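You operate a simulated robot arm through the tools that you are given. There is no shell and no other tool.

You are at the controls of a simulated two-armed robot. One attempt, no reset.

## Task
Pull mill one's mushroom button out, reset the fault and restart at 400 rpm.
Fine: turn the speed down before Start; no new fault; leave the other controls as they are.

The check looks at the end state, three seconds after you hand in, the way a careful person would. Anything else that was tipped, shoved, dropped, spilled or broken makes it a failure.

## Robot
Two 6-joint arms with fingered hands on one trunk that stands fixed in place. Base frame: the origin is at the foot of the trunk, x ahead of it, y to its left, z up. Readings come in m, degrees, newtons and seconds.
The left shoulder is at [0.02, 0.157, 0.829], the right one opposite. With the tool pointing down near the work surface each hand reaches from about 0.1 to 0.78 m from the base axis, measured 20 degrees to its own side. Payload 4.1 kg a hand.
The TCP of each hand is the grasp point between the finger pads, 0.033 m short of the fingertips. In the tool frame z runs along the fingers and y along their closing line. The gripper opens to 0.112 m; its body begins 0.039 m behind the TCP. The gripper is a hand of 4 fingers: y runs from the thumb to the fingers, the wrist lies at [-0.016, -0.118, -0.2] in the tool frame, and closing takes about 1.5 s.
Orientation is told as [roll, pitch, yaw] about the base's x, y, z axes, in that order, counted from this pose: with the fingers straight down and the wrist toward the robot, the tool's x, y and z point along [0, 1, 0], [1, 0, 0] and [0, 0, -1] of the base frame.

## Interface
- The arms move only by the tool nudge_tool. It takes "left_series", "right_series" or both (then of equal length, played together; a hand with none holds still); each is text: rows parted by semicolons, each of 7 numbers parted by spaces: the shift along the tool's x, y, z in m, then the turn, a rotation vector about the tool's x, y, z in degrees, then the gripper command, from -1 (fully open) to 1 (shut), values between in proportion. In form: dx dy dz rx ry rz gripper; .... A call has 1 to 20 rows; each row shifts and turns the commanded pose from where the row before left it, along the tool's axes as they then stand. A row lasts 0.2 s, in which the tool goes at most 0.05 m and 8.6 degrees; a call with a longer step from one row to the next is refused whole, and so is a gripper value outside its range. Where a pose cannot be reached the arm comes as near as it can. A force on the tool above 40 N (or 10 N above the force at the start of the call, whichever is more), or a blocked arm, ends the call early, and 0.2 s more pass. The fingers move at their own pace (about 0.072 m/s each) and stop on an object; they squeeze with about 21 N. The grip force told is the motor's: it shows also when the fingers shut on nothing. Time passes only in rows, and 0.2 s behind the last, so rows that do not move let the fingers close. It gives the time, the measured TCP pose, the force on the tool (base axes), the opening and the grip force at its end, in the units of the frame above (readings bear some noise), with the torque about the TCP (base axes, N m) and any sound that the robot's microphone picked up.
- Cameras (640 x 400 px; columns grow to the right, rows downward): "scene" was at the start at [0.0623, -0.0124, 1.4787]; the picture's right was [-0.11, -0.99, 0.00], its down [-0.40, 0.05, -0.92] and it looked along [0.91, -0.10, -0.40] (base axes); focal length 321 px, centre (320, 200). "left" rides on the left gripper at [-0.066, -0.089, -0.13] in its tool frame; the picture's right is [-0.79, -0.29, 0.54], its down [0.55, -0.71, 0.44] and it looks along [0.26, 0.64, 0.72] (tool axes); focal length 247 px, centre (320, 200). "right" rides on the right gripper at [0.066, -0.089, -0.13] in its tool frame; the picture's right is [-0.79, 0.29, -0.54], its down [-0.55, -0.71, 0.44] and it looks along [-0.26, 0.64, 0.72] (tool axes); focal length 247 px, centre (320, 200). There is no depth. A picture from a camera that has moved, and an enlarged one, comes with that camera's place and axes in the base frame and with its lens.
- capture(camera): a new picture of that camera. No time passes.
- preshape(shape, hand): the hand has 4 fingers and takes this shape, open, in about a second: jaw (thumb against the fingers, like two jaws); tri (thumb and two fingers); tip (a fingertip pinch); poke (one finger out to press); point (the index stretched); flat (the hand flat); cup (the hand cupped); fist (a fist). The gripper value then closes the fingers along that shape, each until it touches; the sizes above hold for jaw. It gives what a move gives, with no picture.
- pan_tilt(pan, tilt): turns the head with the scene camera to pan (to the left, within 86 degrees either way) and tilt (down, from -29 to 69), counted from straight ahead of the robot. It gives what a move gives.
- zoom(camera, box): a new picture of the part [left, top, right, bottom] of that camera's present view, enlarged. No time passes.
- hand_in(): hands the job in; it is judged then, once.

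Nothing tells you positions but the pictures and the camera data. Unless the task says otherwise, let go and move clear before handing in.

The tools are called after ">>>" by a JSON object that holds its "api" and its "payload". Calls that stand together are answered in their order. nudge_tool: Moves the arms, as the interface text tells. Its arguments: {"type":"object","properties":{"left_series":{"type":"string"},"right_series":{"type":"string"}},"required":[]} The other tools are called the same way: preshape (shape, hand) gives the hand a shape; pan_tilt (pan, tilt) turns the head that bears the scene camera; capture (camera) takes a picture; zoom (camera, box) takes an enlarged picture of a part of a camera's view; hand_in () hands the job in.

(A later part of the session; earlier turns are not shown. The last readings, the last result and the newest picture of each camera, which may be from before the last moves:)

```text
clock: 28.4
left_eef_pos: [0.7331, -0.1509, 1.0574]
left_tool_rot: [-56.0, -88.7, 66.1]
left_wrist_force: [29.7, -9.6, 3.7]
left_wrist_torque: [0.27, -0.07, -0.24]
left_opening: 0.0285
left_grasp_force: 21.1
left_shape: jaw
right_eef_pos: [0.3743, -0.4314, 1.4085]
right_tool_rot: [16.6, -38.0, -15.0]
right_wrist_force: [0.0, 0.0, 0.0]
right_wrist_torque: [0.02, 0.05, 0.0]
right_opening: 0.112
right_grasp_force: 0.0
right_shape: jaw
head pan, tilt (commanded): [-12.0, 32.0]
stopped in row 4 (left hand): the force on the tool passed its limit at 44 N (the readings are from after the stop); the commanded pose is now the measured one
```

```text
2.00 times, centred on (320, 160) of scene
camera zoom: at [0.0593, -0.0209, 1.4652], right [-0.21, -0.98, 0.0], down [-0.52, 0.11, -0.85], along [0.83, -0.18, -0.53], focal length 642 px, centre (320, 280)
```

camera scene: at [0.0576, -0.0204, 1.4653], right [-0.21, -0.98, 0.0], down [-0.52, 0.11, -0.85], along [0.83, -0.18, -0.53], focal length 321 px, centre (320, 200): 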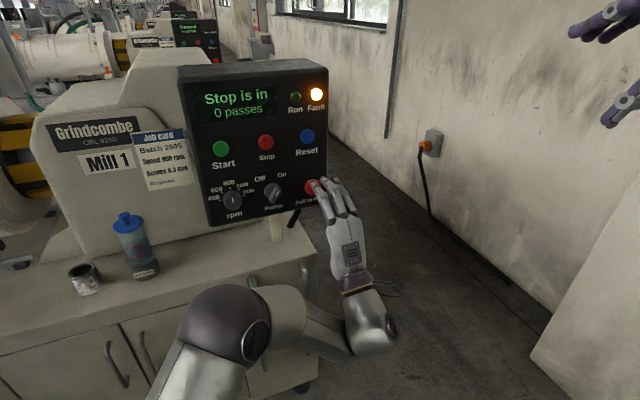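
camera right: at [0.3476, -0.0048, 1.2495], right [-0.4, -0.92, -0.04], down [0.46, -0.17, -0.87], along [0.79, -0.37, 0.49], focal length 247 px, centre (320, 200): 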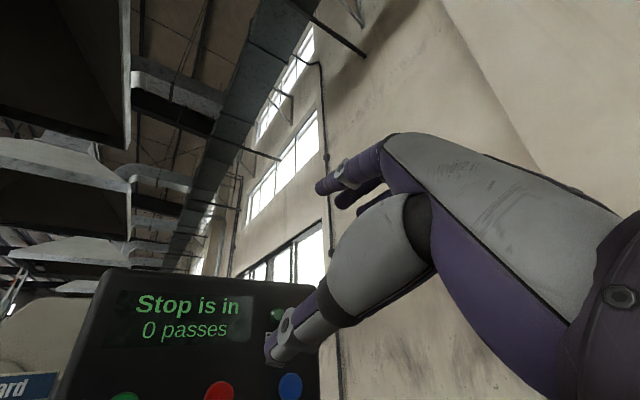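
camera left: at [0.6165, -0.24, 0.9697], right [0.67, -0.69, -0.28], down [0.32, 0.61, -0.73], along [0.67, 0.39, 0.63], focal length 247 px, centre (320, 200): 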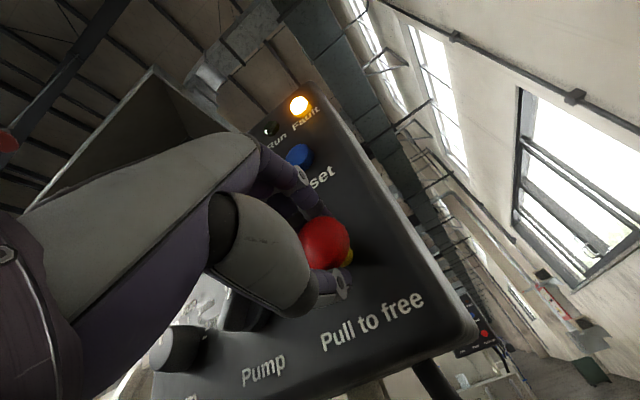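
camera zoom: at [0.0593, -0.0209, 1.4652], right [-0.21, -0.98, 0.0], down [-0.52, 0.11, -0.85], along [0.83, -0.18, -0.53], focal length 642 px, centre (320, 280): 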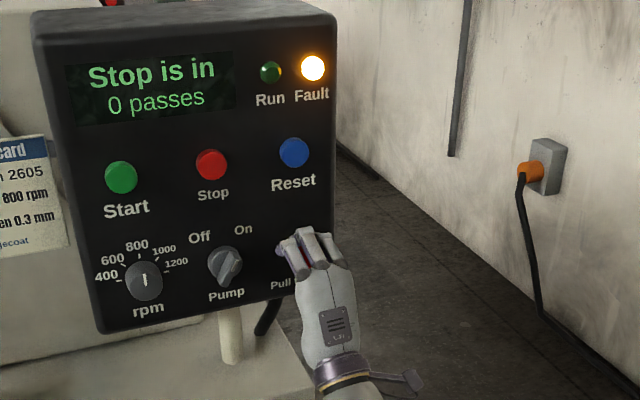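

The head has moved out about 1.2 cm, showing a yellow ring behind it, but the display still says "Stop is in". I'll hold briefly, then pull more gently.

>>> {"api": "nudge_tool", "payload": {"left_series": "0 0 0 0 0 0 1; 0 0 -0.001 0 0 0 1; 0 0 -0.001 0 0 0 1; 0 0 -0.001 0 0 0 1; 0 0 0 0 0 0 1"}}

>>> {"api": "capture", "payload": {"camera": "left"}}

>>> {"api": "zoom", "payload": {"camera": "scene", "box": [240, 60, 400, 260]}}

```text
clock: 29.1
left_eef_pos: [0.7324, -0.1502, 1.0568]
left_tool_rot: [-49.0, -88.6, 59.1]
left_wrist_force: [29.6, -9.6, 3.8]
left_wrist_torque: [0.28, -0.09, -0.27]
left_opening: 0.0285
left_grasp_force: 21.4
left_shape: jaw
right_eef_pos: [0.3735, -0.4321, 1.4081]
right_tool_rot: [16.5, -38.1, -15.1]
right_wrist_force: [0.4, 0.5, -0.8]
right_wrist_torque: [-0.01, -0.02, -0.03]
right_opening: 0.1118
right_grasp_force: 0.1
right_shape: jaw
head pan, tilt (commanded): [-12.0, 32.0]
stopped in row 3 (left hand): the force on the tool passed its limit at 42 N (the readings are from after the stop); the commanded pose is now the measured one
```

```text
taken
camera left: at [0.6161, -0.2397, 0.9697], right [0.67, -0.69, -0.28], down [0.32, 0.61, -0.73], along [0.67, 0.39, 0.63], focal length 247 px, centre (320, 200)
```

left: 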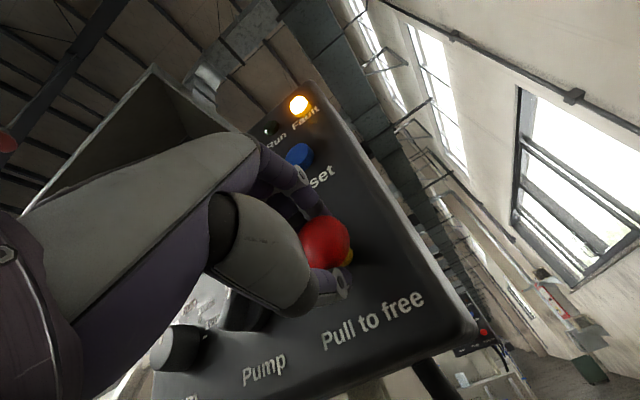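

```text
2.00 times, centred on (320, 160) of scene
camera zoom: at [0.0592, -0.021, 1.4652], right [-0.21, -0.98, 0.0], down [-0.52, 0.11, -0.85], along [0.83, -0.18, -0.53], focal length 642 px, centre (320, 280)
```

zoom: 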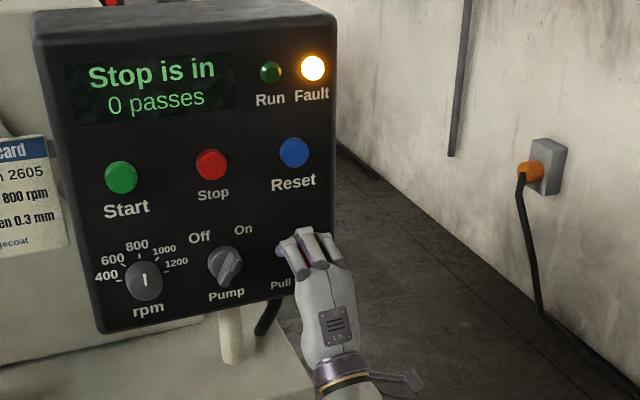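

The hold is at about 31 N and there's no click yet. I'll zoom in on the grip to see whether the fingers are behind the rim.

>>> {"api": "zoom", "payload": {"camera": "left", "box": [240, 160, 440, 320]}}

>>> {"api": "zoom", "payload": {"camera": "scene", "box": [280, 150, 360, 210]}}

```text
2.50 times, centred on (340, 240) of left
camera zoom: at [0.6161, -0.2397, 0.9697], right [0.67, -0.69, -0.28], down [0.32, 0.61, -0.73], along [0.67, 0.39, 0.63], focal length 617 px, centre (270, 100)
```

zoom: 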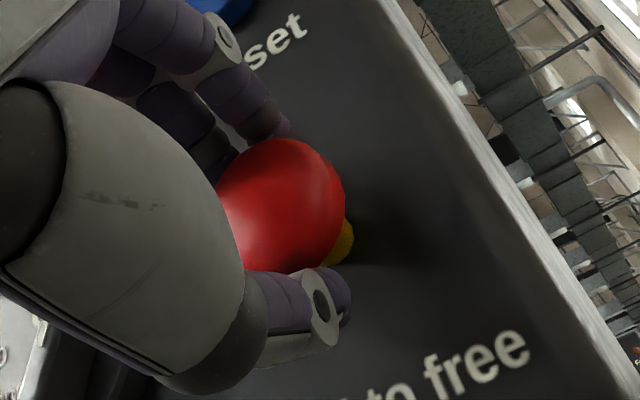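

```text
6.67 times, centred on (320, 180) of scene
camera zoom: at [0.0592, -0.021, 1.4652], right [-0.21, -0.98, 0.0], down [-0.52, 0.11, -0.85], along [0.83, -0.18, -0.53], focal length 2141 px, centre (320, 333)
```

zoom: 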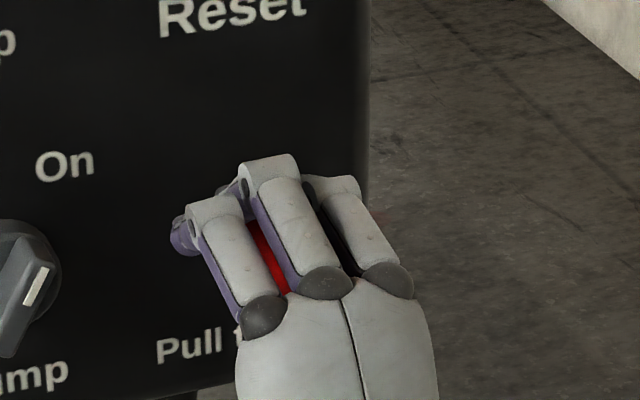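

The thumb and fingertips reach past the rim, so the grip can hold more. I'll build the pull up in small separate steps.

>>> {"api": "nudge_tool", "payload": {"left_series": "0 0 -0.0012 0 0 0 1"}}

>>> {"api": "nudge_tool", "payload": {"left_series": "0 0 -0.0012 0 0 0 1"}}

```text
clock: 29.6
left_eef_pos: [0.733, -0.149, 1.057]
left_tool_rot: [-43.4, -88.5, 53.5]
left_wrist_force: [29.6, -11.1, 3.7]
left_wrist_torque: [0.3, -0.1, -0.29]
left_opening: 0.0288
left_grasp_force: 21.6
left_shape: jaw
right_eef_pos: [0.374, -0.4321, 1.4077]
right_tool_rot: [16.6, -38.1, -15.0]
right_wrist_force: [0.1, 0.4, -1.1]
right_wrist_torque: [0.0, 0.0, -0.03]
right_opening: 0.1118
right_grasp_force: 0.1
right_shape: jaw
head pan, tilt (commanded): [-12.0, 32.0]
stopped in row 1 (left hand): the force on the tool passed its limit at 42 N (the readings are from after the stop); the commanded pose is now the measured one
```

```text
clock: 30.0
left_eef_pos: [0.732, -0.1493, 1.0566]
left_tool_rot: [-43.2, -88.5, 53.6]
left_wrist_force: [38.6, -11.8, 4.1]
left_wrist_torque: [0.37, -0.01, -0.32]
left_opening: 0.0287
left_grasp_force: 20.7
left_shape: jaw
right_eef_pos: [0.3745, -0.4314, 1.4077]
right_tool_rot: [16.6, -38.1, -14.9]
right_wrist_force: [0.0, 0.5, 0.7]
right_wrist_torque: [0.0, 0.01, -0.01]
right_opening: 0.1117
right_grasp_force: 0.0
right_shape: jaw
head pan, tilt (commanded): [-12.0, 32.0]
```

The pull now holds at about 40 N, with some sideways load. I'll ease the hand slightly right to cut that load and keep pulling.

>>> {"api": "nudge_tool", "payload": {"left_series": "-0.0015 0 -0.0008 0 0 0 1"}}

>>> {"api": "nudge_tool", "payload": {"left_series": "-0.001 0 -0.0012 0 0 0 1"}}

```text
clock: 30.4
left_eef_pos: [0.7308, -0.1498, 1.0558]
left_tool_rot: [-44.4, -88.4, 54.8]
left_wrist_force: [39.1, -5.7, 3.1]
left_wrist_torque: [0.26, 0.17, -0.22]
left_opening: 0.0286
left_grasp_force: 21.3
left_shape: jaw
right_eef_pos: [0.3753, -0.4321, 1.4069]
right_tool_rot: [16.6, -38.1, -15.1]
right_wrist_force: [0.3, 0.2, 0.2]
right_wrist_torque: [0.02, 0.01, 0.01]
right_opening: 0.1117
right_grasp_force: 0.1
right_shape: jaw
head pan, tilt (commanded): [-12.0, 32.0]
```

```text
clock: 30.8
left_eef_pos: [0.7303, -0.1504, 1.0567]
left_tool_rot: [-45.0, -88.6, 55.5]
left_wrist_force: [38.5, -0.9, 1.3]
left_wrist_torque: [0.11, 0.45, -0.14]
left_opening: 0.0281
left_grasp_force: 20.5
left_shape: jaw
right_eef_pos: [0.3746, -0.4311, 1.4076]
right_tool_rot: [16.6, -38.1, -15.0]
right_wrist_force: [0.3, -0.1, 0.2]
right_wrist_torque: [0.0, -0.04, 0.02]
right_opening: 0.1121
right_grasp_force: 0.0
right_shape: jaw
head pan, tilt (commanded): [-12.0, 32.0]
```

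>>> {"api": "zoom", "payload": {"camera": "left", "box": [240, 160, 440, 320]}}

>>> {"api": "zoom", "payload": {"camera": "scene", "box": [240, 60, 400, 260]}}

```text
2.50 times, centred on (340, 240) of left
camera zoom: at [0.6137, -0.2405, 0.9693], right [0.67, -0.69, -0.28], down [0.32, 0.61, -0.73], along [0.67, 0.4, 0.62], focal length 617 px, centre (270, 100)
```

zoom: 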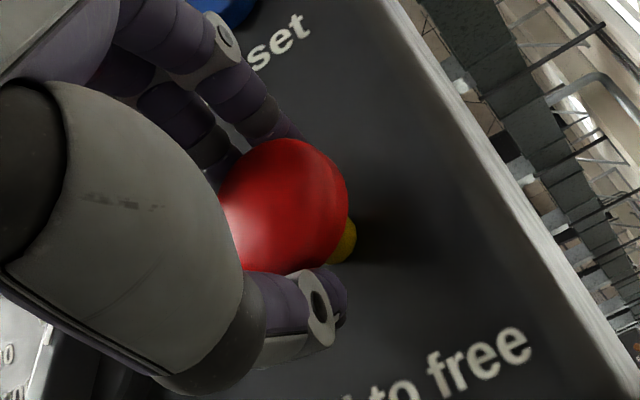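

```text
2.00 times, centred on (320, 160) of scene
camera zoom: at [0.0596, -0.0205, 1.4652], right [-0.21, -0.98, 0.0], down [-0.52, 0.11, -0.85], along [0.83, -0.18, -0.53], focal length 642 px, centre (320, 280)
```

zoom: 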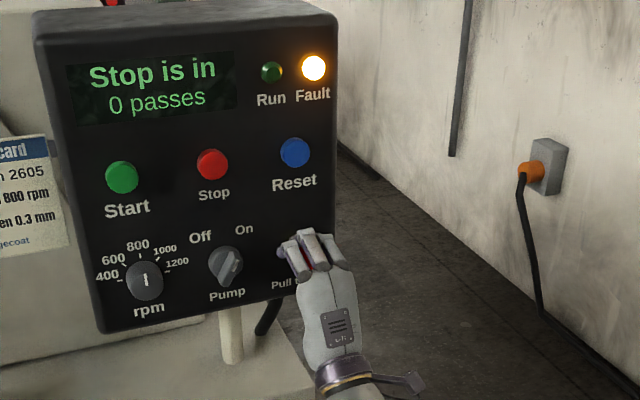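

The head has come out roughly 1 cm but the fingers are starting to creep off, and the display hasn't changed. I'll relax, open partly and look at where the button rests, then regrip deeper.

>>> {"api": "nudge_tool", "payload": {"left_series": "0 0 0.003 0 0 0 1; 0 0 0.002 0 0 0 1; 0 0 0 0 0 0 -0.3; 0 0 0 0 0 0 -0.3; 0 0 0 0 0 0 -0.3; 0 0 0 0 0 0 -0.3; 0 0 0 0 0 0 -0.3"}}

>>> {"api": "zoom", "payload": {"camera": "left", "box": [200, 120, 440, 320]}}

>>> {"api": "zoom", "payload": {"camera": "scene", "box": [240, 60, 400, 260]}}

```text
clock: 32.4
left_eef_pos: [0.7335, -0.1517, 1.0562]
left_tool_rot: [-51.7, -88.5, 61.8]
left_wrist_force: [-0.6, -0.1, -0.6]
left_wrist_torque: [-0.01, 0.0, -0.02]
left_opening: 0.0726
left_grasp_force: 0.1
left_shape: jaw
right_eef_pos: [0.3731, -0.4313, 1.4088]
right_tool_rot: [16.6, -38.2, -14.9]
right_wrist_force: [0.7, 0.1, 0.0]
right_wrist_torque: [0.0, 0.04, 0.03]
right_opening: 0.112
right_grasp_force: 0.1
right_shape: jaw
head pan, tilt (commanded): [-12.0, 32.0]
```

```text
2.00 times, centred on (320, 220) of left
camera zoom: at [0.6165, -0.2409, 0.9699], right [0.67, -0.69, -0.28], down [0.32, 0.61, -0.73], along [0.67, 0.4, 0.63], focal length 494 px, centre (320, 160)
```

zoom: 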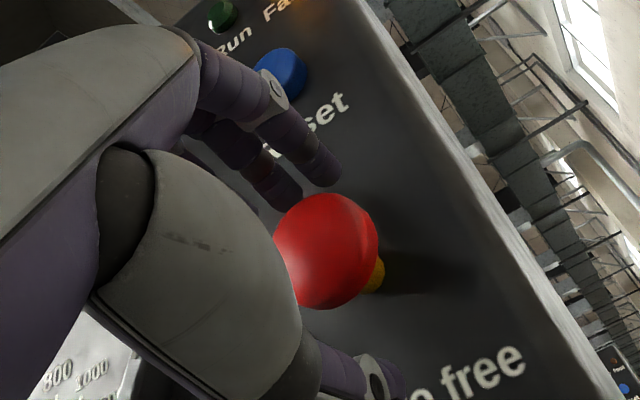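

```text
2.00 times, centred on (320, 160) of scene
camera zoom: at [0.058, -0.0205, 1.4653], right [-0.21, -0.98, 0.0], down [-0.52, 0.11, -0.85], along [0.83, -0.18, -0.53], focal length 642 px, centre (320, 280)
```

zoom: 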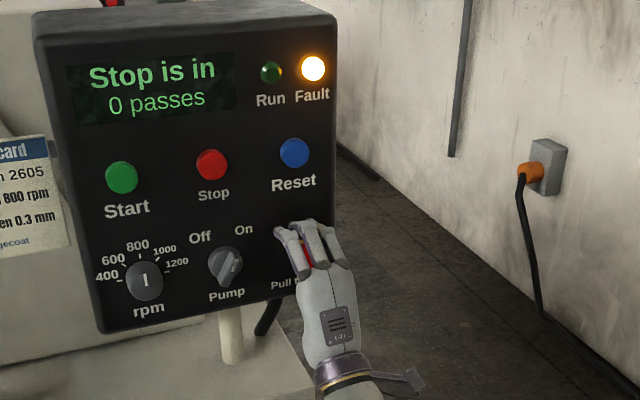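

With the fingers open, the button stays about 1 cm further out than at the start. I'll back the hand off a bit to see it clearly and compare with its starting look.

>>> {"api": "nudge_tool", "payload": {"left_series": "0 0 0 0 0 0 -1; 0 0 -0.03 0 0 0 -1; 0 0 -0.03 0 0 0 -1; 0 -0.02 -0.02 0 0 0 -1; 0 -0.03 0 0 0 0 -1; 0 0 0 0 0 0 -1"}}

>>> {"api": "zoom", "payload": {"camera": "left", "box": [240, 100, 560, 300]}}

>>> {"api": "zoom", "payload": {"camera": "scene", "box": [170, 50, 350, 240]}}

```text
clock: 33.8
left_eef_pos: [0.6535, -0.1661, 1.0097]
left_tool_rot: [-51.8, -88.6, 62.1]
left_wrist_force: [-0.2, 0.1, -0.3]
left_wrist_torque: [-0.05, 0.02, 0.01]
left_opening: 0.1117
left_grasp_force: 0.0
left_shape: jaw
right_eef_pos: [0.3731, -0.4317, 1.4073]
right_tool_rot: [16.5, -38.2, -14.9]
right_wrist_force: [-0.9, 0.1, 0.7]
right_wrist_torque: [0.02, 0.02, 0.02]
right_opening: 0.1117
right_grasp_force: 0.1
right_shape: jaw
head pan, tilt (commanded): [-12.0, 32.0]
```

```text
2.00 times, centred on (400, 200) of left
camera zoom: at [0.5367, -0.2561, 0.9221], right [0.67, -0.69, -0.28], down [0.32, 0.61, -0.73], along [0.67, 0.4, 0.63], focal length 494 px, centre (160, 200)
```

zoom: 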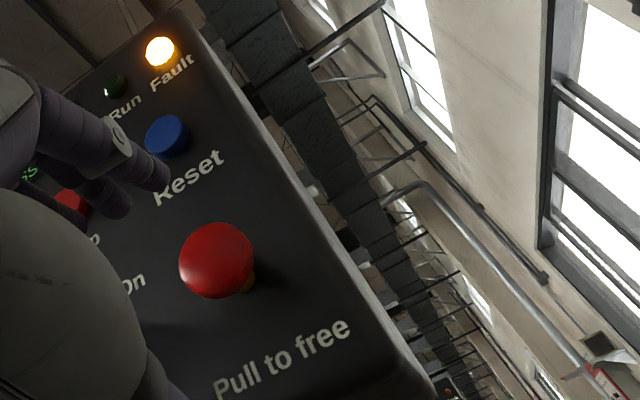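

```text
2.11 times, centred on (260, 145) of scene
camera zoom: at [0.058, -0.0205, 1.4653], right [-0.21, -0.98, 0.0], down [-0.52, 0.11, -0.85], along [0.83, -0.18, -0.53], focal length 676 px, centre (446, 316)
```

zoom: 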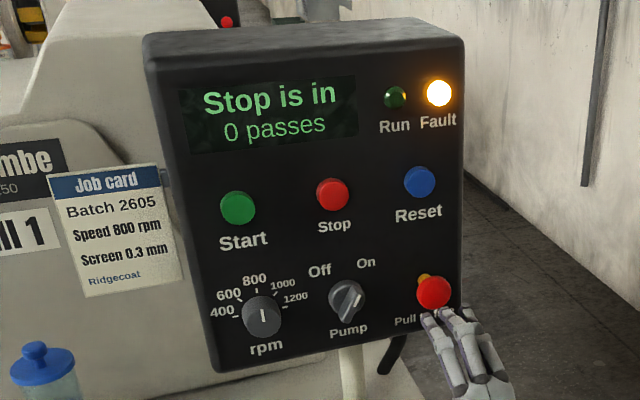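

The head's front has moved out about 12 mm (n-coordinate 0.711 against 0.723 before) and stays there, yet the display hasn't changed. Now that there's a gap behind the head, I'll hook the fingers behind it and pull firmly to be sure it's fully out.

>>> {"api": "nudge_tool", "payload": {"left_series": "0 0.025 0 0 0 0 -1; 0 0.025 0 0 0 0 -1; 0 0 0.03 0 0 0 -1; 0 0 0.03 0 0 0 -1; 0 0 0.02 0 0 0 -1; 0 0 0.011 0 0 0 -1; 0 0 0 0 0 0 -1"}}

>>> {"api": "zoom", "payload": {"camera": "left", "box": [200, 120, 440, 320]}}

>>> {"api": "zoom", "payload": {"camera": "scene", "box": [260, 120, 380, 220]}}

```text
clock: 35.4
left_eef_pos: [0.7441, -0.1499, 1.056]
left_tool_rot: [-50.7, -88.6, 61.1]
left_wrist_force: [-0.6, 0.7, 0.0]
left_wrist_torque: [0.01, 0.01, 0.02]
left_opening: 0.1117
left_grasp_force: 0.0
left_shape: jaw
right_eef_pos: [0.3725, -0.4312, 1.4071]
right_tool_rot: [16.7, -38.2, -15.1]
right_wrist_force: [-0.1, 1.2, -0.1]
right_wrist_torque: [-0.01, -0.04, 0.02]
right_opening: 0.1116
right_grasp_force: 0.0
right_shape: jaw
head pan, tilt (commanded): [-12.0, 32.0]
```

```text
2.00 times, centred on (320, 220) of left
camera zoom: at [0.6276, -0.2393, 0.9694], right [0.67, -0.69, -0.28], down [0.32, 0.61, -0.73], along [0.67, 0.4, 0.63], focal length 494 px, centre (320, 160)
```

zoom: 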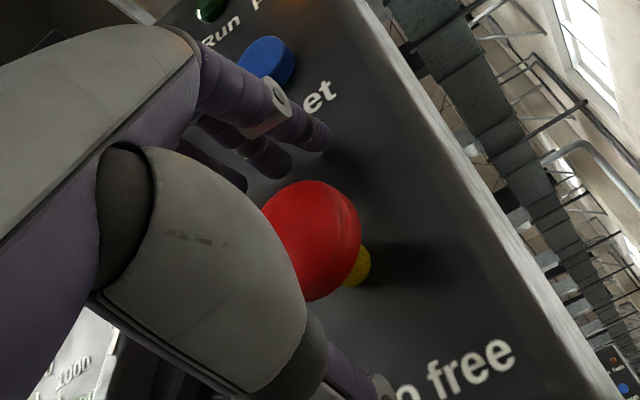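

```text
4.00 times, centred on (320, 170) of scene
camera zoom: at [0.058, -0.0205, 1.4653], right [-0.21, -0.98, 0.0], down [-0.52, 0.11, -0.85], along [0.83, -0.18, -0.53], focal length 1284 px, centre (320, 320)
```

zoom: 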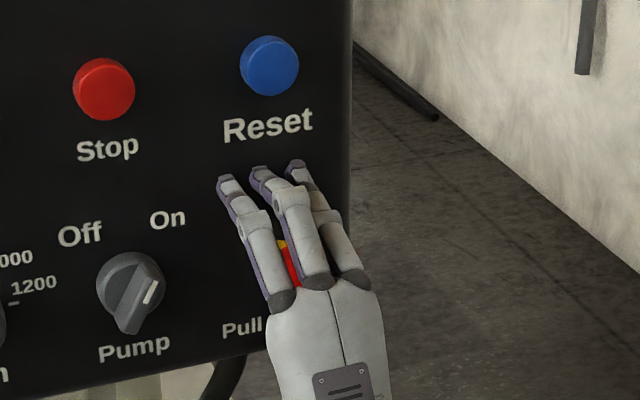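

>>> {"api": "nudge_tool", "payload": {"left_series": "0 0 0 0 0 0 0; 0 0 0 0 0 0 0.5; 0 0 0 0 0 0 1; 0 0 0 0 0 0 1; 0 0 0 0 0 0 1; 0 0 0 0 0 0 1; 0 0 0 0 0 0 1; 0 0 0 0 0 0 1; 0 0 0 0 0 0 1"}}

>>> {"api": "zoom", "payload": {"camera": "left", "box": [200, 120, 440, 320]}}

```text
clock: 37.4
left_eef_pos: [0.7442, -0.1487, 1.0557]
left_tool_rot: [-49.5, -88.6, 59.8]
left_wrist_force: [10.1, 0.1, -0.3]
left_wrist_torque: [0.07, -0.05, -0.01]
left_opening: 0.026
left_grasp_force: 21.1
left_shape: jaw
right_eef_pos: [0.3738, -0.4307, 1.4079]
right_tool_rot: [16.5, -38.2, -15.0]
right_wrist_force: [0.2, 0.9, -0.8]
right_wrist_torque: [-0.01, 0.0, -0.02]
right_opening: 0.1117
right_grasp_force: 0.0
right_shape: jaw
head pan, tilt (commanded): [-12.0, 32.0]
```

```text
2.00 times, centred on (320, 220) of left
camera zoom: at [0.6279, -0.2391, 0.969], right [0.67, -0.69, -0.28], down [0.32, 0.61, -0.73], along [0.67, 0.4, 0.63], focal length 494 px, centre (320, 160)
```

zoom: 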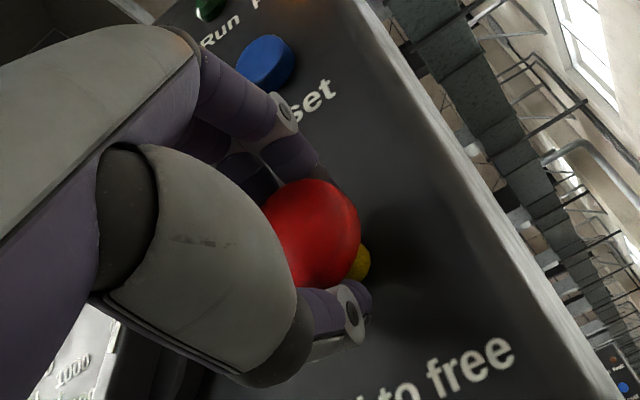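

The fingertips are now behind the rim (opening 2.6 cm). Pulling back again.

>>> {"api": "nudge_tool", "payload": {"left_series": "-0.0005 0 -0.002 0 0 0 1; -0.0005 0 -0.002 0 0 0 1; 0 0 0 0 0 0 1"}}

>>> {"api": "nudge_tool", "payload": {"left_series": "-0.0005 0 -0.0015 0 0 0 1; 0 0 0 0 0 0 1"}}

>>> {"api": "zoom", "payload": {"camera": "left", "box": [200, 120, 440, 320]}}

>>> {"api": "zoom", "payload": {"camera": "scene", "box": [170, 50, 350, 240]}}

```text
clock: 38.4
left_eef_pos: [0.7425, -0.1487, 1.0547]
left_tool_rot: [-40.4, -88.3, 50.8]
left_wrist_force: [26.1, -3.7, 3.4]
left_wrist_torque: [0.19, -0.04, -0.02]
left_opening: 0.0246
left_grasp_force: 21.5
left_shape: jaw
right_eef_pos: [0.3741, -0.4315, 1.408]
right_tool_rot: [16.6, -38.1, -15.1]
right_wrist_force: [0.2, -0.2, 0.3]
right_wrist_torque: [0.0, 0.02, 0.01]
right_opening: 0.1123
right_grasp_force: 0.0
right_shape: jaw
head pan, tilt (commanded): [-12.0, 32.0]
stopped in row 3 (left hand): the force on the tool passed its limit at 40 N (the readings are from after the stop); the commanded pose is now the measured one
```

```text
clock: 39.1
left_eef_pos: [0.7433, -0.1472, 1.0555]
left_tool_rot: [-36.9, -88.2, 47.4]
left_wrist_force: [26.5, -7.1, 3.2]
left_wrist_torque: [0.23, 0.04, -0.05]
left_opening: 0.0244
left_grasp_force: 20.3
left_shape: jaw
right_eef_pos: [0.3734, -0.4318, 1.4076]
right_tool_rot: [16.5, -38.0, -15.2]
right_wrist_force: [-0.4, 0.1, 0.1]
right_wrist_torque: [0.01, -0.01, -0.03]
right_opening: 0.1117
right_grasp_force: 0.0
right_shape: jaw
head pan, tilt (commanded): [-12.0, 32.0]
stopped in row 2 (left hand): the force on the tool passed its limit at 40 N (the readings are from after the stop); the commanded pose is now the measured one
```

```text
2.00 times, centred on (320, 220) of left
camera zoom: at [0.6258, -0.2387, 0.9691], right [0.67, -0.69, -0.28], down [0.31, 0.61, -0.73], along [0.68, 0.4, 0.62], focal length 494 px, centre (320, 160)
```

zoom: 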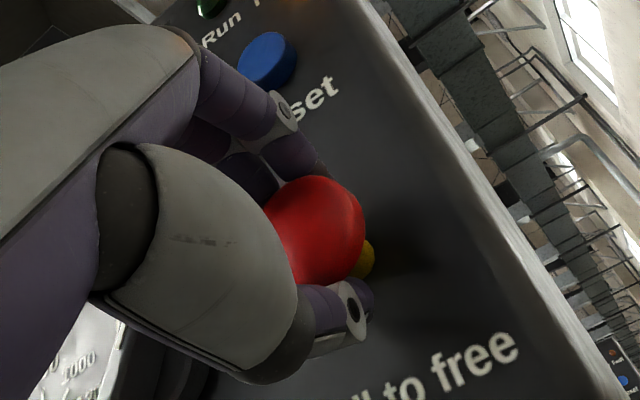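

```text
2.11 times, centred on (260, 145) of scene
camera zoom: at [0.0591, -0.0208, 1.4652], right [-0.21, -0.98, 0.0], down [-0.52, 0.11, -0.85], along [0.83, -0.18, -0.53], focal length 676 px, centre (446, 316)
```

zoom: 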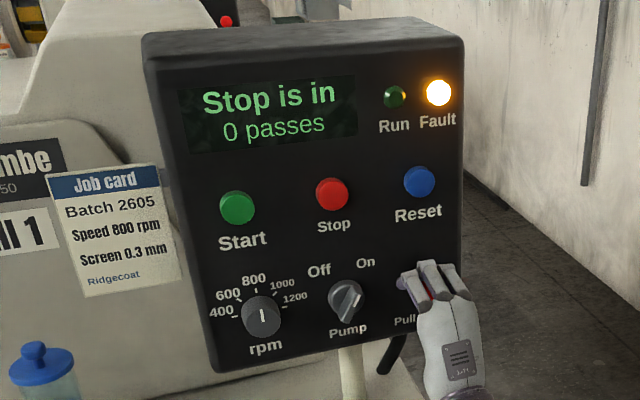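

The pull stiffens at once with no more travel, so the mushroom is against its outer stop — fully out. The display text probably only clears on Reset. I'll release gently and back away without pushing it in.

>>> {"api": "nudge_tool", "payload": {"left_series": "0.0005 0 0.0015 0 0 0 1; 0 0 0 0 0 0 0.4; 0 0 0 0 0 0 -0.2; 0 0 0 0 0 0 -0.6; 0 0 0 0 0 0 -1; 0 0 0 0 0 0 -1; 0 0 0 0 0 0 -1; 0 0 -0.03 0 0 0 -1; 0 0 -0.03 0 0 0 -1; 0 0 -0.03 0 0 0 -1; 0 0 -0.03 0 0 0 -1; 0 0 0 0 0 0 -1"}}

>>> {"api": "zoom", "payload": {"camera": "left", "box": [240, 160, 560, 360]}}

>>> {"api": "zoom", "payload": {"camera": "scene", "box": [170, 50, 350, 240]}}

```text
clock: 41.7
left_eef_pos: [0.6236, -0.1704, 1.0581]
left_tool_rot: [-43.4, -88.4, 53.8]
left_wrist_force: [-0.4, 0.8, -0.1]
left_wrist_torque: [0.0, -0.01, -0.02]
left_opening: 0.1119
left_grasp_force: 0.0
left_shape: jaw
right_eef_pos: [0.3734, -0.4312, 1.4083]
right_tool_rot: [16.6, -38.2, -15.0]
right_wrist_force: [0.1, -0.1, -0.6]
right_wrist_torque: [0.0, 0.0, -0.02]
right_opening: 0.1118
right_grasp_force: 0.1
right_shape: jaw
head pan, tilt (commanded): [-12.0, 32.0]
```

```text
2.00 times, centred on (400, 260) of left
camera zoom: at [0.5073, -0.2607, 0.9728], right [0.67, -0.69, -0.28], down [0.31, 0.61, -0.73], along [0.67, 0.4, 0.62], focal length 494 px, centre (160, 80)
```

zoom: 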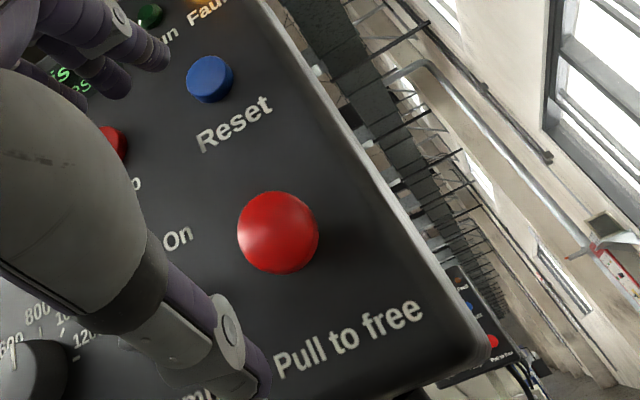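

```text
2.11 times, centred on (260, 145) of scene
camera zoom: at [0.0581, -0.0205, 1.4653], right [-0.21, -0.98, 0.0], down [-0.52, 0.11, -0.85], along [0.83, -0.18, -0.53], focal length 676 px, centre (446, 316)
```

zoom: 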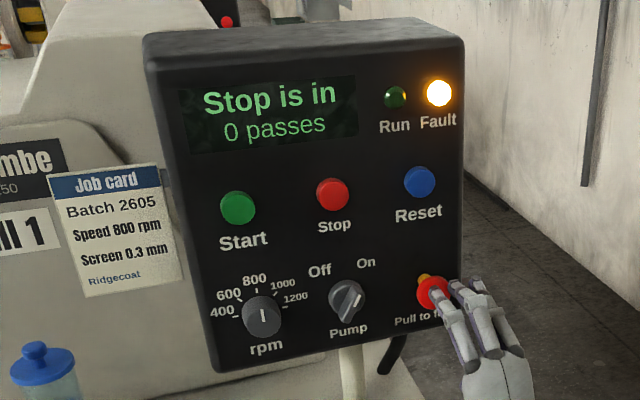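

The mushroom stays out with the yellow collar showing. Next I'll set the left hand to the poke shape and raise it in front of Reset, well clear of the panel.

>>> {"api": "preshape", "payload": {"shape": "poke", "hand": "left"}}

>>> {"api": "nudge_tool", "payload": {"left_series": "0 0.03 -0.01 0 0 0 -1; 0 0.03 0 0 0 0 -1; 0 0.03 0 0 0 0 -1; 0 0.03 0 0 0 0 -1; 0 0 0 0 0 0 -1"}}

>>> {"api": "capture", "payload": {"camera": "left"}}

>>> {"api": "zoom", "payload": {"camera": "scene", "box": [170, 50, 410, 290]}}

```text
clock: 42.6
left_eef_pos: [0.6243, -0.1706, 1.0583]
left_tool_rot: [-42.9, -88.2, 53.3]
left_wrist_force: [0.2, 0.6, 0.6]
left_wrist_torque: [-0.03, -0.03, -0.01]
left_opening: 0.0
left_grasp_force: 0.0
left_shape: poke
right_eef_pos: [0.373, -0.4316, 1.4092]
right_tool_rot: [16.6, -38.2, -15.1]
right_wrist_force: [-0.6, 0.1, -0.2]
right_wrist_torque: [-0.02, 0.01, 0.01]
right_opening: 0.1117
right_grasp_force: 0.1
right_shape: jaw
head pan, tilt (commanded): [-12.0, 32.0]
```

```text
clock: 43.8
left_eef_pos: [0.6143, -0.1686, 1.1799]
left_tool_rot: [-42.2, -88.4, 52.8]
left_wrist_force: [-0.1, 0.4, 0.7]
left_wrist_torque: [0.01, 0.01, 0.0]
left_opening: 0.0001
left_grasp_force: 0.0
left_shape: poke
right_eef_pos: [0.3724, -0.4317, 1.4086]
right_tool_rot: [16.6, -38.2, -15.0]
right_wrist_force: [-0.4, -0.9, 0.6]
right_wrist_torque: [0.0, -0.05, 0.0]
right_opening: 0.112
right_grasp_force: 0.1
right_shape: jaw
head pan, tilt (commanded): [-12.0, 32.0]
```

```text
taken
camera left: at [0.4979, -0.2596, 1.0935], right [0.67, -0.69, -0.28], down [0.31, 0.61, -0.73], along [0.67, 0.4, 0.62], focal length 247 px, centre (320, 200)
```

left: 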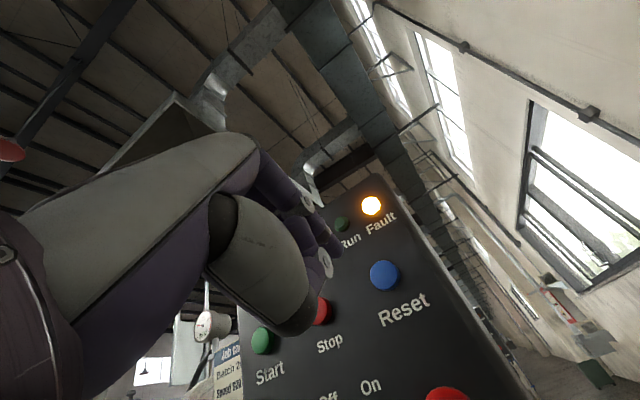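

```text
1.67 times, centred on (290, 170) of scene
camera zoom: at [0.0581, -0.0206, 1.4653], right [-0.21, -0.98, 0.0], down [-0.52, 0.11, -0.85], along [0.83, -0.18, -0.53], focal length 535 px, centre (370, 250)
```

zoom: 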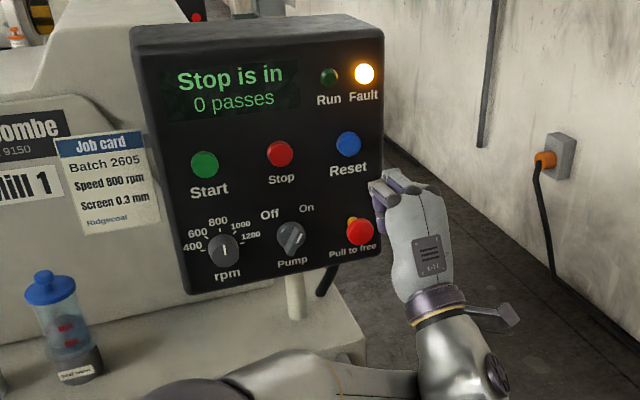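

>>> {"api": "zoom", "payload": {"camera": "left", "box": [220, 140, 420, 300]}}

>>> {"api": "zoom", "payload": {"camera": "scene", "box": [270, 110, 370, 200]}}

>>> {"api": "capture", "payload": {"camera": "right"}}

```text
2.50 times, centred on (320, 220) of left
camera zoom: at [0.4979, -0.2596, 1.0935], right [0.67, -0.69, -0.28], down [0.31, 0.61, -0.73], along [0.67, 0.4, 0.62], focal length 617 px, centre (320, 150)
```

zoom: 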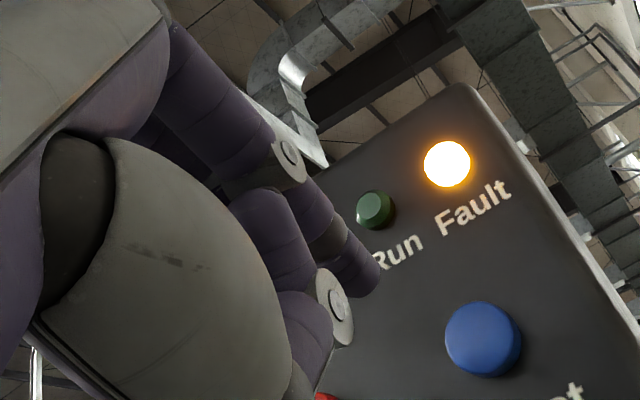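

```text
4.44 times, centred on (320, 155) of scene
camera zoom: at [0.0581, -0.0206, 1.4653], right [-0.21, -0.98, 0.0], down [-0.52, 0.11, -0.85], along [0.83, -0.18, -0.53], focal length 1427 px, centre (320, 400)
```

zoom: 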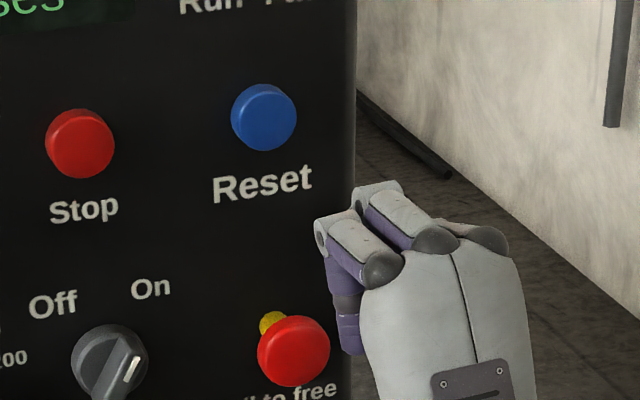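

```text
taken
camera right: at [0.2255, -0.3661, 1.4657], right [-0.19, -0.89, 0.4], down [-0.3, -0.34, -0.89], along [0.93, -0.29, -0.2], focal length 247 px, centre (320, 200)
```

right: 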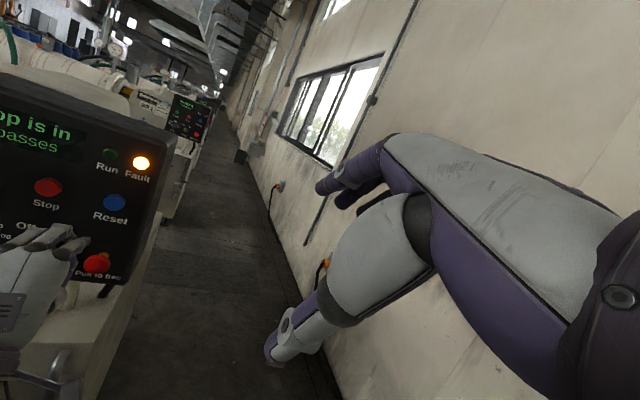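

The poke shape looks like half-curled fingers, so its tip position is unclear. I'll try the "point" shape (index stretched) and look again.

>>> {"api": "preshape", "payload": {"shape": "point", "hand": "left"}}

>>> {"api": "zoom", "payload": {"camera": "left", "box": [220, 140, 420, 300]}}

>>> {"api": "zoom", "payload": {"camera": "scene", "box": [270, 110, 370, 200]}}

>>> {"api": "zoom", "payload": {"camera": "right", "box": [0, 150, 170, 350]}}

```text
clock: 44.7
left_eef_pos: [0.6136, -0.1699, 1.1801]
left_tool_rot: [-42.9, -88.2, 53.6]
left_wrist_force: [-0.2, -0.7, 0.3]
left_wrist_torque: [-0.02, -0.01, -0.01]
left_opening: 0.0001
left_grasp_force: 0.1
left_shape: point
right_eef_pos: [0.3735, -0.4319, 1.4079]
right_tool_rot: [16.6, -38.2, -15.0]
right_wrist_force: [0.0, 0.0, -0.8]
right_wrist_torque: [0.03, 0.01, 0.01]
right_opening: 0.1118
right_grasp_force: 0.1
right_shape: jaw
head pan, tilt (commanded): [-12.0, 32.0]
```

```text
2.50 times, centred on (320, 220) of left
camera zoom: at [0.4979, -0.2596, 1.0933], right [0.67, -0.69, -0.28], down [0.31, 0.61, -0.73], along [0.67, 0.4, 0.62], focal length 617 px, centre (320, 150)
```

zoom: 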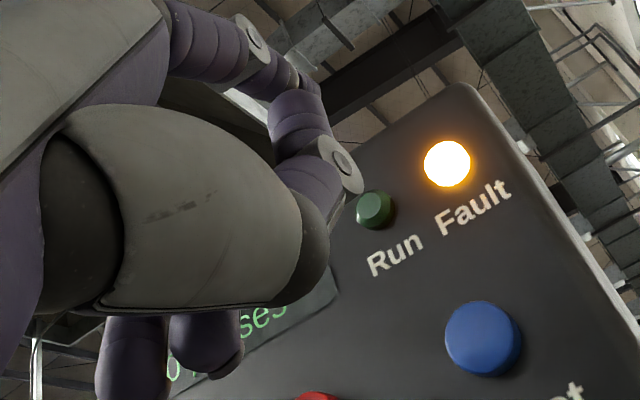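

```text
4.44 times, centred on (320, 155) of scene
camera zoom: at [0.058, -0.0205, 1.4653], right [-0.21, -0.98, 0.0], down [-0.52, 0.11, -0.85], along [0.83, -0.18, -0.53], focal length 1427 px, centre (320, 400)
```

zoom: 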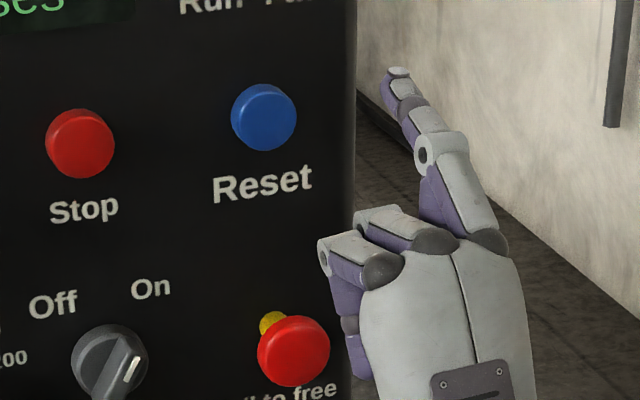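

```text
2.00 times, centred on (85, 250) of right
camera zoom: at [0.2254, -0.3661, 1.4657], right [-0.19, -0.89, 0.4], down [-0.3, -0.34, -0.89], along [0.93, -0.29, -0.2], focal length 494 px, centre (790, 100)
```

zoom: 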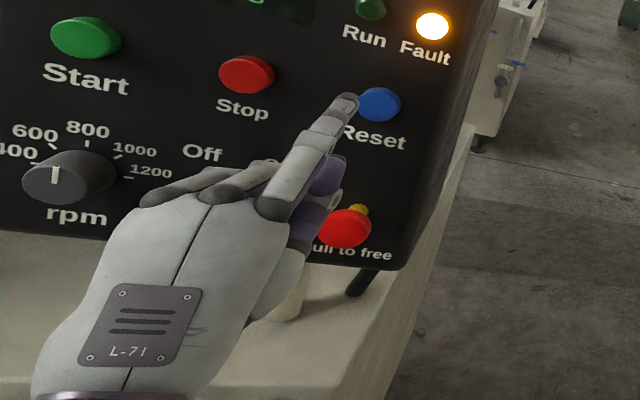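

With "point" the index is stretched in line with the palm, about 35° above my tool axis, and its tip triangulates to [0.636, -0.178, 1.258]. I'll pitch the hand down 30° so the finger points straight at the panel, then hover in front of Reset.

>>> {"api": "nudge_tool", "payload": {"left_series": "0 0 0 7.5 0 0 -1; 0 0 0 7.5 0 0 -1; 0 0 0 7.5 0 0 -1; 0 0 0 7.5 0 0 -1; 0.0064 -0.0106 0.0292 0 0 0 -1; 0.0064 -0.0106 0.0292 0 0 0 -1; 0 0 0 0 0 0 -1"}}

>>> {"api": "capture", "payload": {"camera": "left"}}

>>> {"api": "zoom", "payload": {"camera": "scene", "box": [240, 80, 380, 220]}}

>>> {"api": "zoom", "payload": {"camera": "right", "box": [0, 150, 170, 350]}}

```text
clock: 46.3
left_eef_pos: [0.6527, -0.1503, 1.131]
left_tool_rot: [-2.1, -58.7, 12.4]
left_wrist_force: [1.0, -0.1, -0.4]
left_wrist_torque: [0.01, 0.03, 0.02]
left_opening: 0.0
left_grasp_force: 0.0
left_shape: point
right_eef_pos: [0.373, -0.4311, 1.4078]
right_tool_rot: [16.6, -38.2, -15.0]
right_wrist_force: [0.3, 0.6, -0.5]
right_wrist_torque: [-0.01, -0.01, -0.01]
right_opening: 0.1118
right_grasp_force: 0.0
right_shape: jaw
head pan, tilt (commanded): [-12.0, 32.0]
```

```text
taken
camera left: at [0.5108, -0.2437, 1.1223], right [0.45, -0.73, -0.51], down [-0.09, 0.53, -0.84], along [0.89, 0.43, 0.17], focal length 247 px, centre (320, 200)
```

left: 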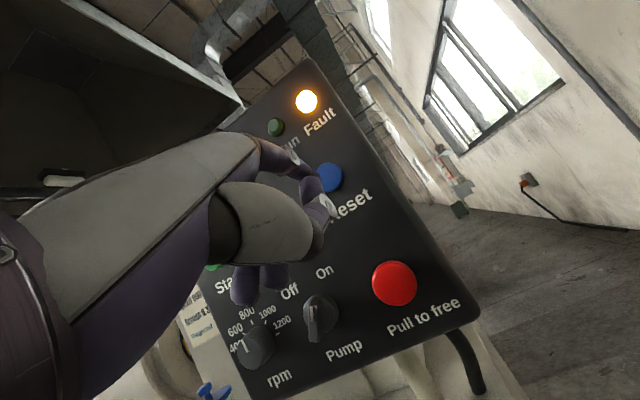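

```text
2.86 times, centred on (310, 150) of scene
camera zoom: at [0.0579, -0.0205, 1.4653], right [-0.21, -0.98, 0.0], down [-0.52, 0.11, -0.85], along [0.83, -0.18, -0.53], focal length 918 px, centre (349, 343)
```

zoom: 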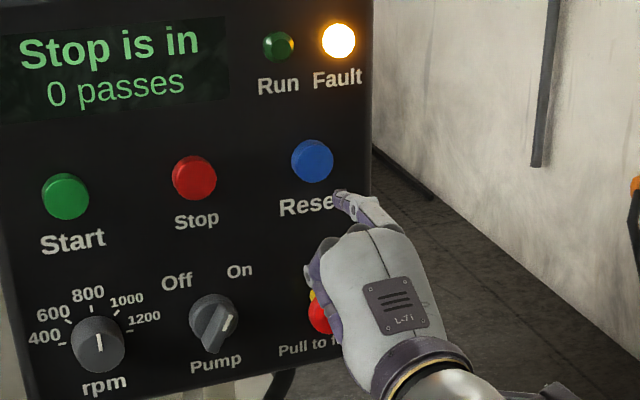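

```text
2.00 times, centred on (85, 250) of right
camera zoom: at [0.2253, -0.3661, 1.4657], right [-0.19, -0.89, 0.4], down [-0.3, -0.34, -0.89], along [0.93, -0.29, -0.2], focal length 494 px, centre (790, 100)
```

zoom: 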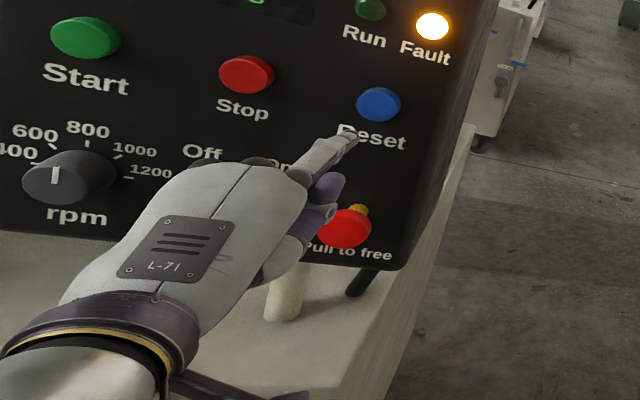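

The index tip is now at about [0.709, -0.152, 1.185], in line with Reset and 6–7 cm short. The thumb and curled fingers sit about 5 cm behind it and above the mushroom. I'll move in 5 cm.

>>> {"api": "nudge_tool", "payload": {"left_series": "0 0.0151 0.0201 0 0 0 -1; 0 0.0151 0.0201 0 0 0 -1; 0 0 0 0 0 0 -1"}}

>>> {"api": "zoom", "payload": {"camera": "left", "box": [220, 40, 460, 240]}}

>>> {"api": "zoom", "payload": {"camera": "scene", "box": [260, 80, 360, 180]}}

>>> {"api": "zoom", "payload": {"camera": "right", "box": [40, 150, 170, 280]}}

```text
clock: 47.1
left_eef_pos: [0.7012, -0.1415, 1.1359]
left_tool_rot: [-2.1, -58.8, 12.4]
left_wrist_force: [0.1, 0.1, -1.0]
left_wrist_torque: [0.03, 0.03, 0.02]
left_opening: 0.0001
left_grasp_force: 0.1
left_shape: point
right_eef_pos: [0.3733, -0.4313, 1.4082]
right_tool_rot: [16.5, -38.2, -15.0]
right_wrist_force: [-0.7, -0.4, 0.3]
right_wrist_torque: [0.02, 0.02, 0.0]
right_opening: 0.1119
right_grasp_force: 0.0
right_shape: jaw
head pan, tilt (commanded): [-12.0, 32.0]
```

```text
2.00 times, centred on (340, 140) of left
camera zoom: at [0.5606, -0.2354, 1.1265], right [0.45, -0.73, -0.51], down [-0.09, 0.53, -0.84], along [0.89, 0.43, 0.17], focal length 494 px, centre (280, 320)
```

zoom: 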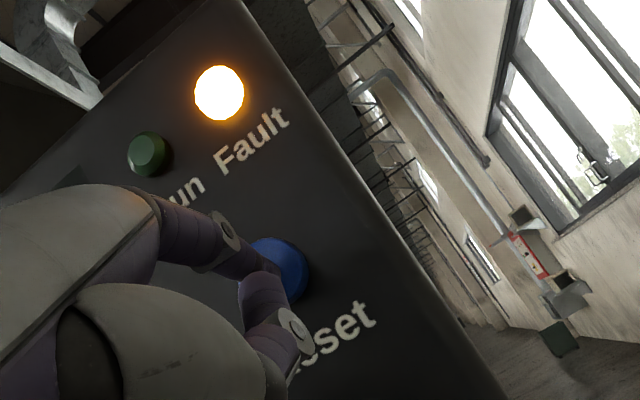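

```text
4.00 times, centred on (310, 130) of scene
camera zoom: at [0.058, -0.0205, 1.4653], right [-0.21, -0.98, 0.0], down [-0.52, 0.11, -0.85], along [0.83, -0.18, -0.53], focal length 1284 px, centre (360, 480)
```

zoom: 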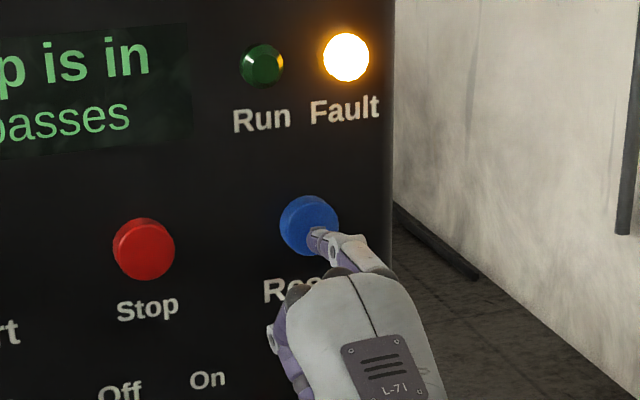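

```text
3.08 times, centred on (105, 215) of right
camera zoom: at [0.2254, -0.3661, 1.4657], right [-0.19, -0.89, 0.4], down [-0.3, -0.34, -0.89], along [0.93, -0.29, -0.2], focal length 760 px, centre (982, 154)
```

zoom: 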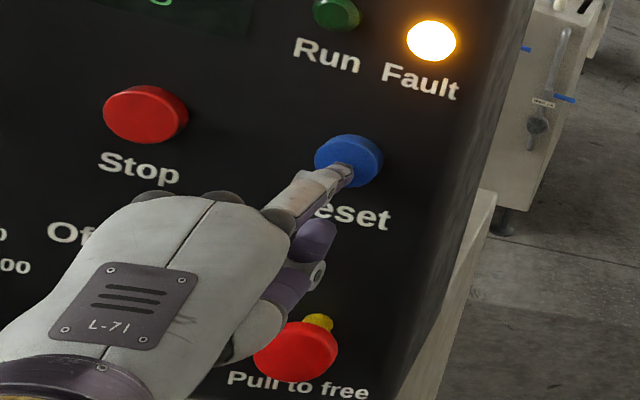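

The tip is about 1.5 cm from the centre of the blue button. Pressing slowly now.

>>> {"api": "nudge_tool", "payload": {"left_series": "0 0.0021 0.0034 0 0 0 -1; 0 0.0021 0.0034 0 0 0 -1; 0 0.0021 0.0034 0 0 0 -1; 0 0.0021 0.0034 0 0 0 -1; 0 0.0016 0.0026 0 0 0 -1"}}

>>> {"api": "zoom", "payload": {"camera": "scene", "box": [200, 60, 360, 180]}}

>>> {"api": "zoom", "payload": {"camera": "right", "box": [40, 150, 170, 280]}}

```text
clock: 48.3
left_eef_pos: [0.7134, -0.1442, 1.141]
left_tool_rot: [-2.1, -59.5, 11.9]
left_wrist_force: [-79.5, -0.1, -3.5]
left_wrist_torque: [0.21, -5.88, -1.03]
left_opening: 0.1056
left_grasp_force: 0.0
left_shape: point
right_eef_pos: [0.371, -0.4311, 1.4081]
right_tool_rot: [16.8, -38.2, -15.1]
right_wrist_force: [-0.5, -2.3, -0.4]
right_wrist_torque: [0.11, 0.0, 0.1]
right_opening: 0.1117
right_grasp_force: 0.1
right_shape: jaw
head pan, tilt (commanded): [-12.0, 32.0]
heard: click
stopped in row 5 (left hand): the force on the tool passed its limit at 42 N (the readings are from after the stop); the commanded pose is now the measured one
```

```text
3.33 times, centred on (280, 120) of scene
camera zoom: at [0.0565, -0.0207, 1.4653], right [-0.21, -0.98, 0.0], down [-0.52, 0.11, -0.85], along [0.83, -0.18, -0.53], focal length 1070 px, centre (453, 467)
```

zoom: 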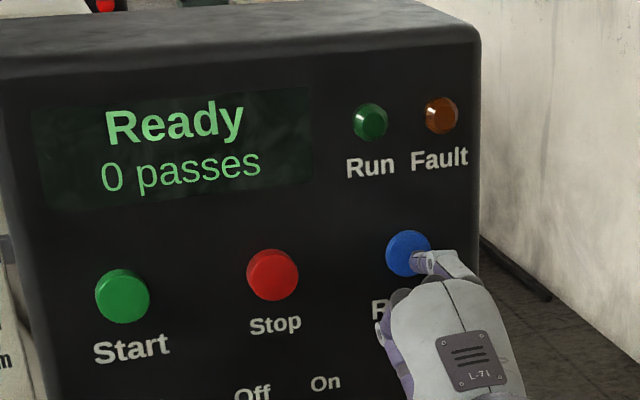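

```text
3.08 times, centred on (105, 215) of right
camera zoom: at [0.2236, -0.3663, 1.4659], right [-0.19, -0.89, 0.4], down [-0.3, -0.34, -0.89], along [0.93, -0.29, -0.2], focal length 760 px, centre (982, 154)
```

zoom: 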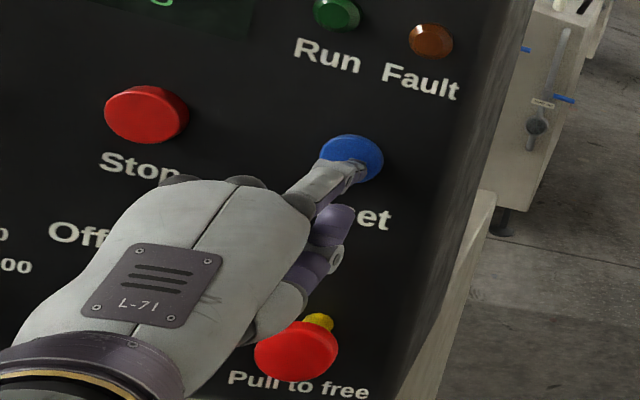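

Reset worked: a click, the display reads "Ready" and the Fault lamp is out. I'll back the finger straight off right away to unload it.

>>> {"api": "nudge_tool", "payload": {"left_series": "0 -0.0052 -0.0085 0 0 0 -1; 0 -0.0104 -0.017 0 0 0 -1; 0 -0.0156 -0.0255 0 0 0 -1; 0 -0.0156 -0.0255 0 0 0 -1; 0 -0.0156 -0.0255 0 0 0 -1; 0 0 0 0 0 0 -1"}}

>>> {"api": "zoom", "payload": {"camera": "scene", "box": [170, 50, 410, 290]}}

>>> {"api": "capture", "payload": {"camera": "left"}}

```text
clock: 49.7
left_eef_pos: [0.5997, -0.1592, 1.1371]
left_tool_rot: [-2.4, -59.1, 12.5]
left_wrist_force: [-0.9, 0.3, -0.2]
left_wrist_torque: [0.0, -0.03, -0.03]
left_opening: 0.1058
left_grasp_force: 0.1
left_shape: point
right_eef_pos: [0.3734, -0.4324, 1.4073]
right_tool_rot: [16.6, -38.2, -15.0]
right_wrist_force: [-0.8, -0.3, 0.2]
right_wrist_torque: [-0.01, 0.01, 0.01]
right_opening: 0.112
right_grasp_force: 0.1
right_shape: jaw
head pan, tilt (commanded): [-12.0, 32.0]
```

```text
1.67 times, centred on (290, 170) of scene
camera zoom: at [0.0581, -0.0205, 1.4653], right [-0.21, -0.98, 0.0], down [-0.52, 0.11, -0.85], along [0.83, -0.18, -0.53], focal length 535 px, centre (370, 250)
```

zoom: 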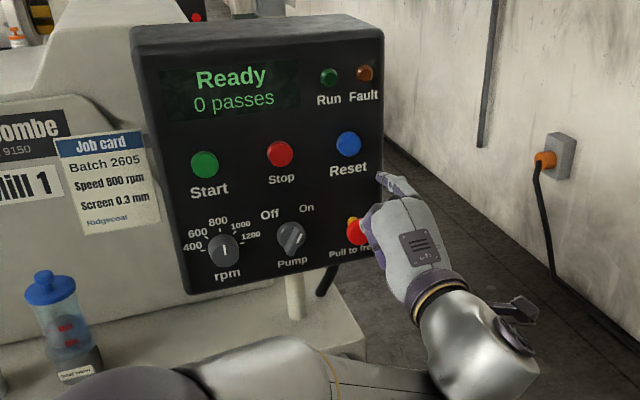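

```text
taken
camera left: at [0.4582, -0.2529, 1.1279], right [0.46, -0.73, -0.51], down [-0.09, 0.53, -0.84], along [0.89, 0.43, 0.18], focal length 247 px, centre (320, 200)
```

left: 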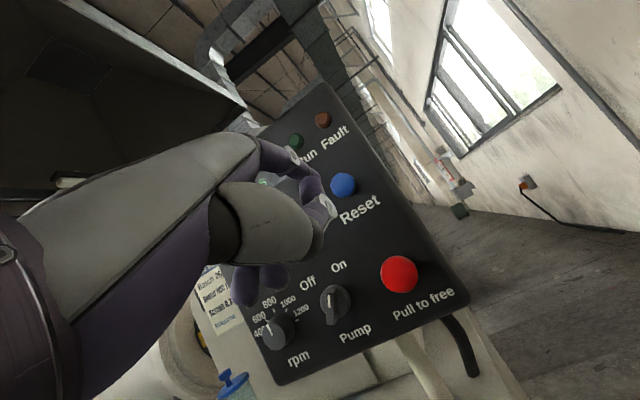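

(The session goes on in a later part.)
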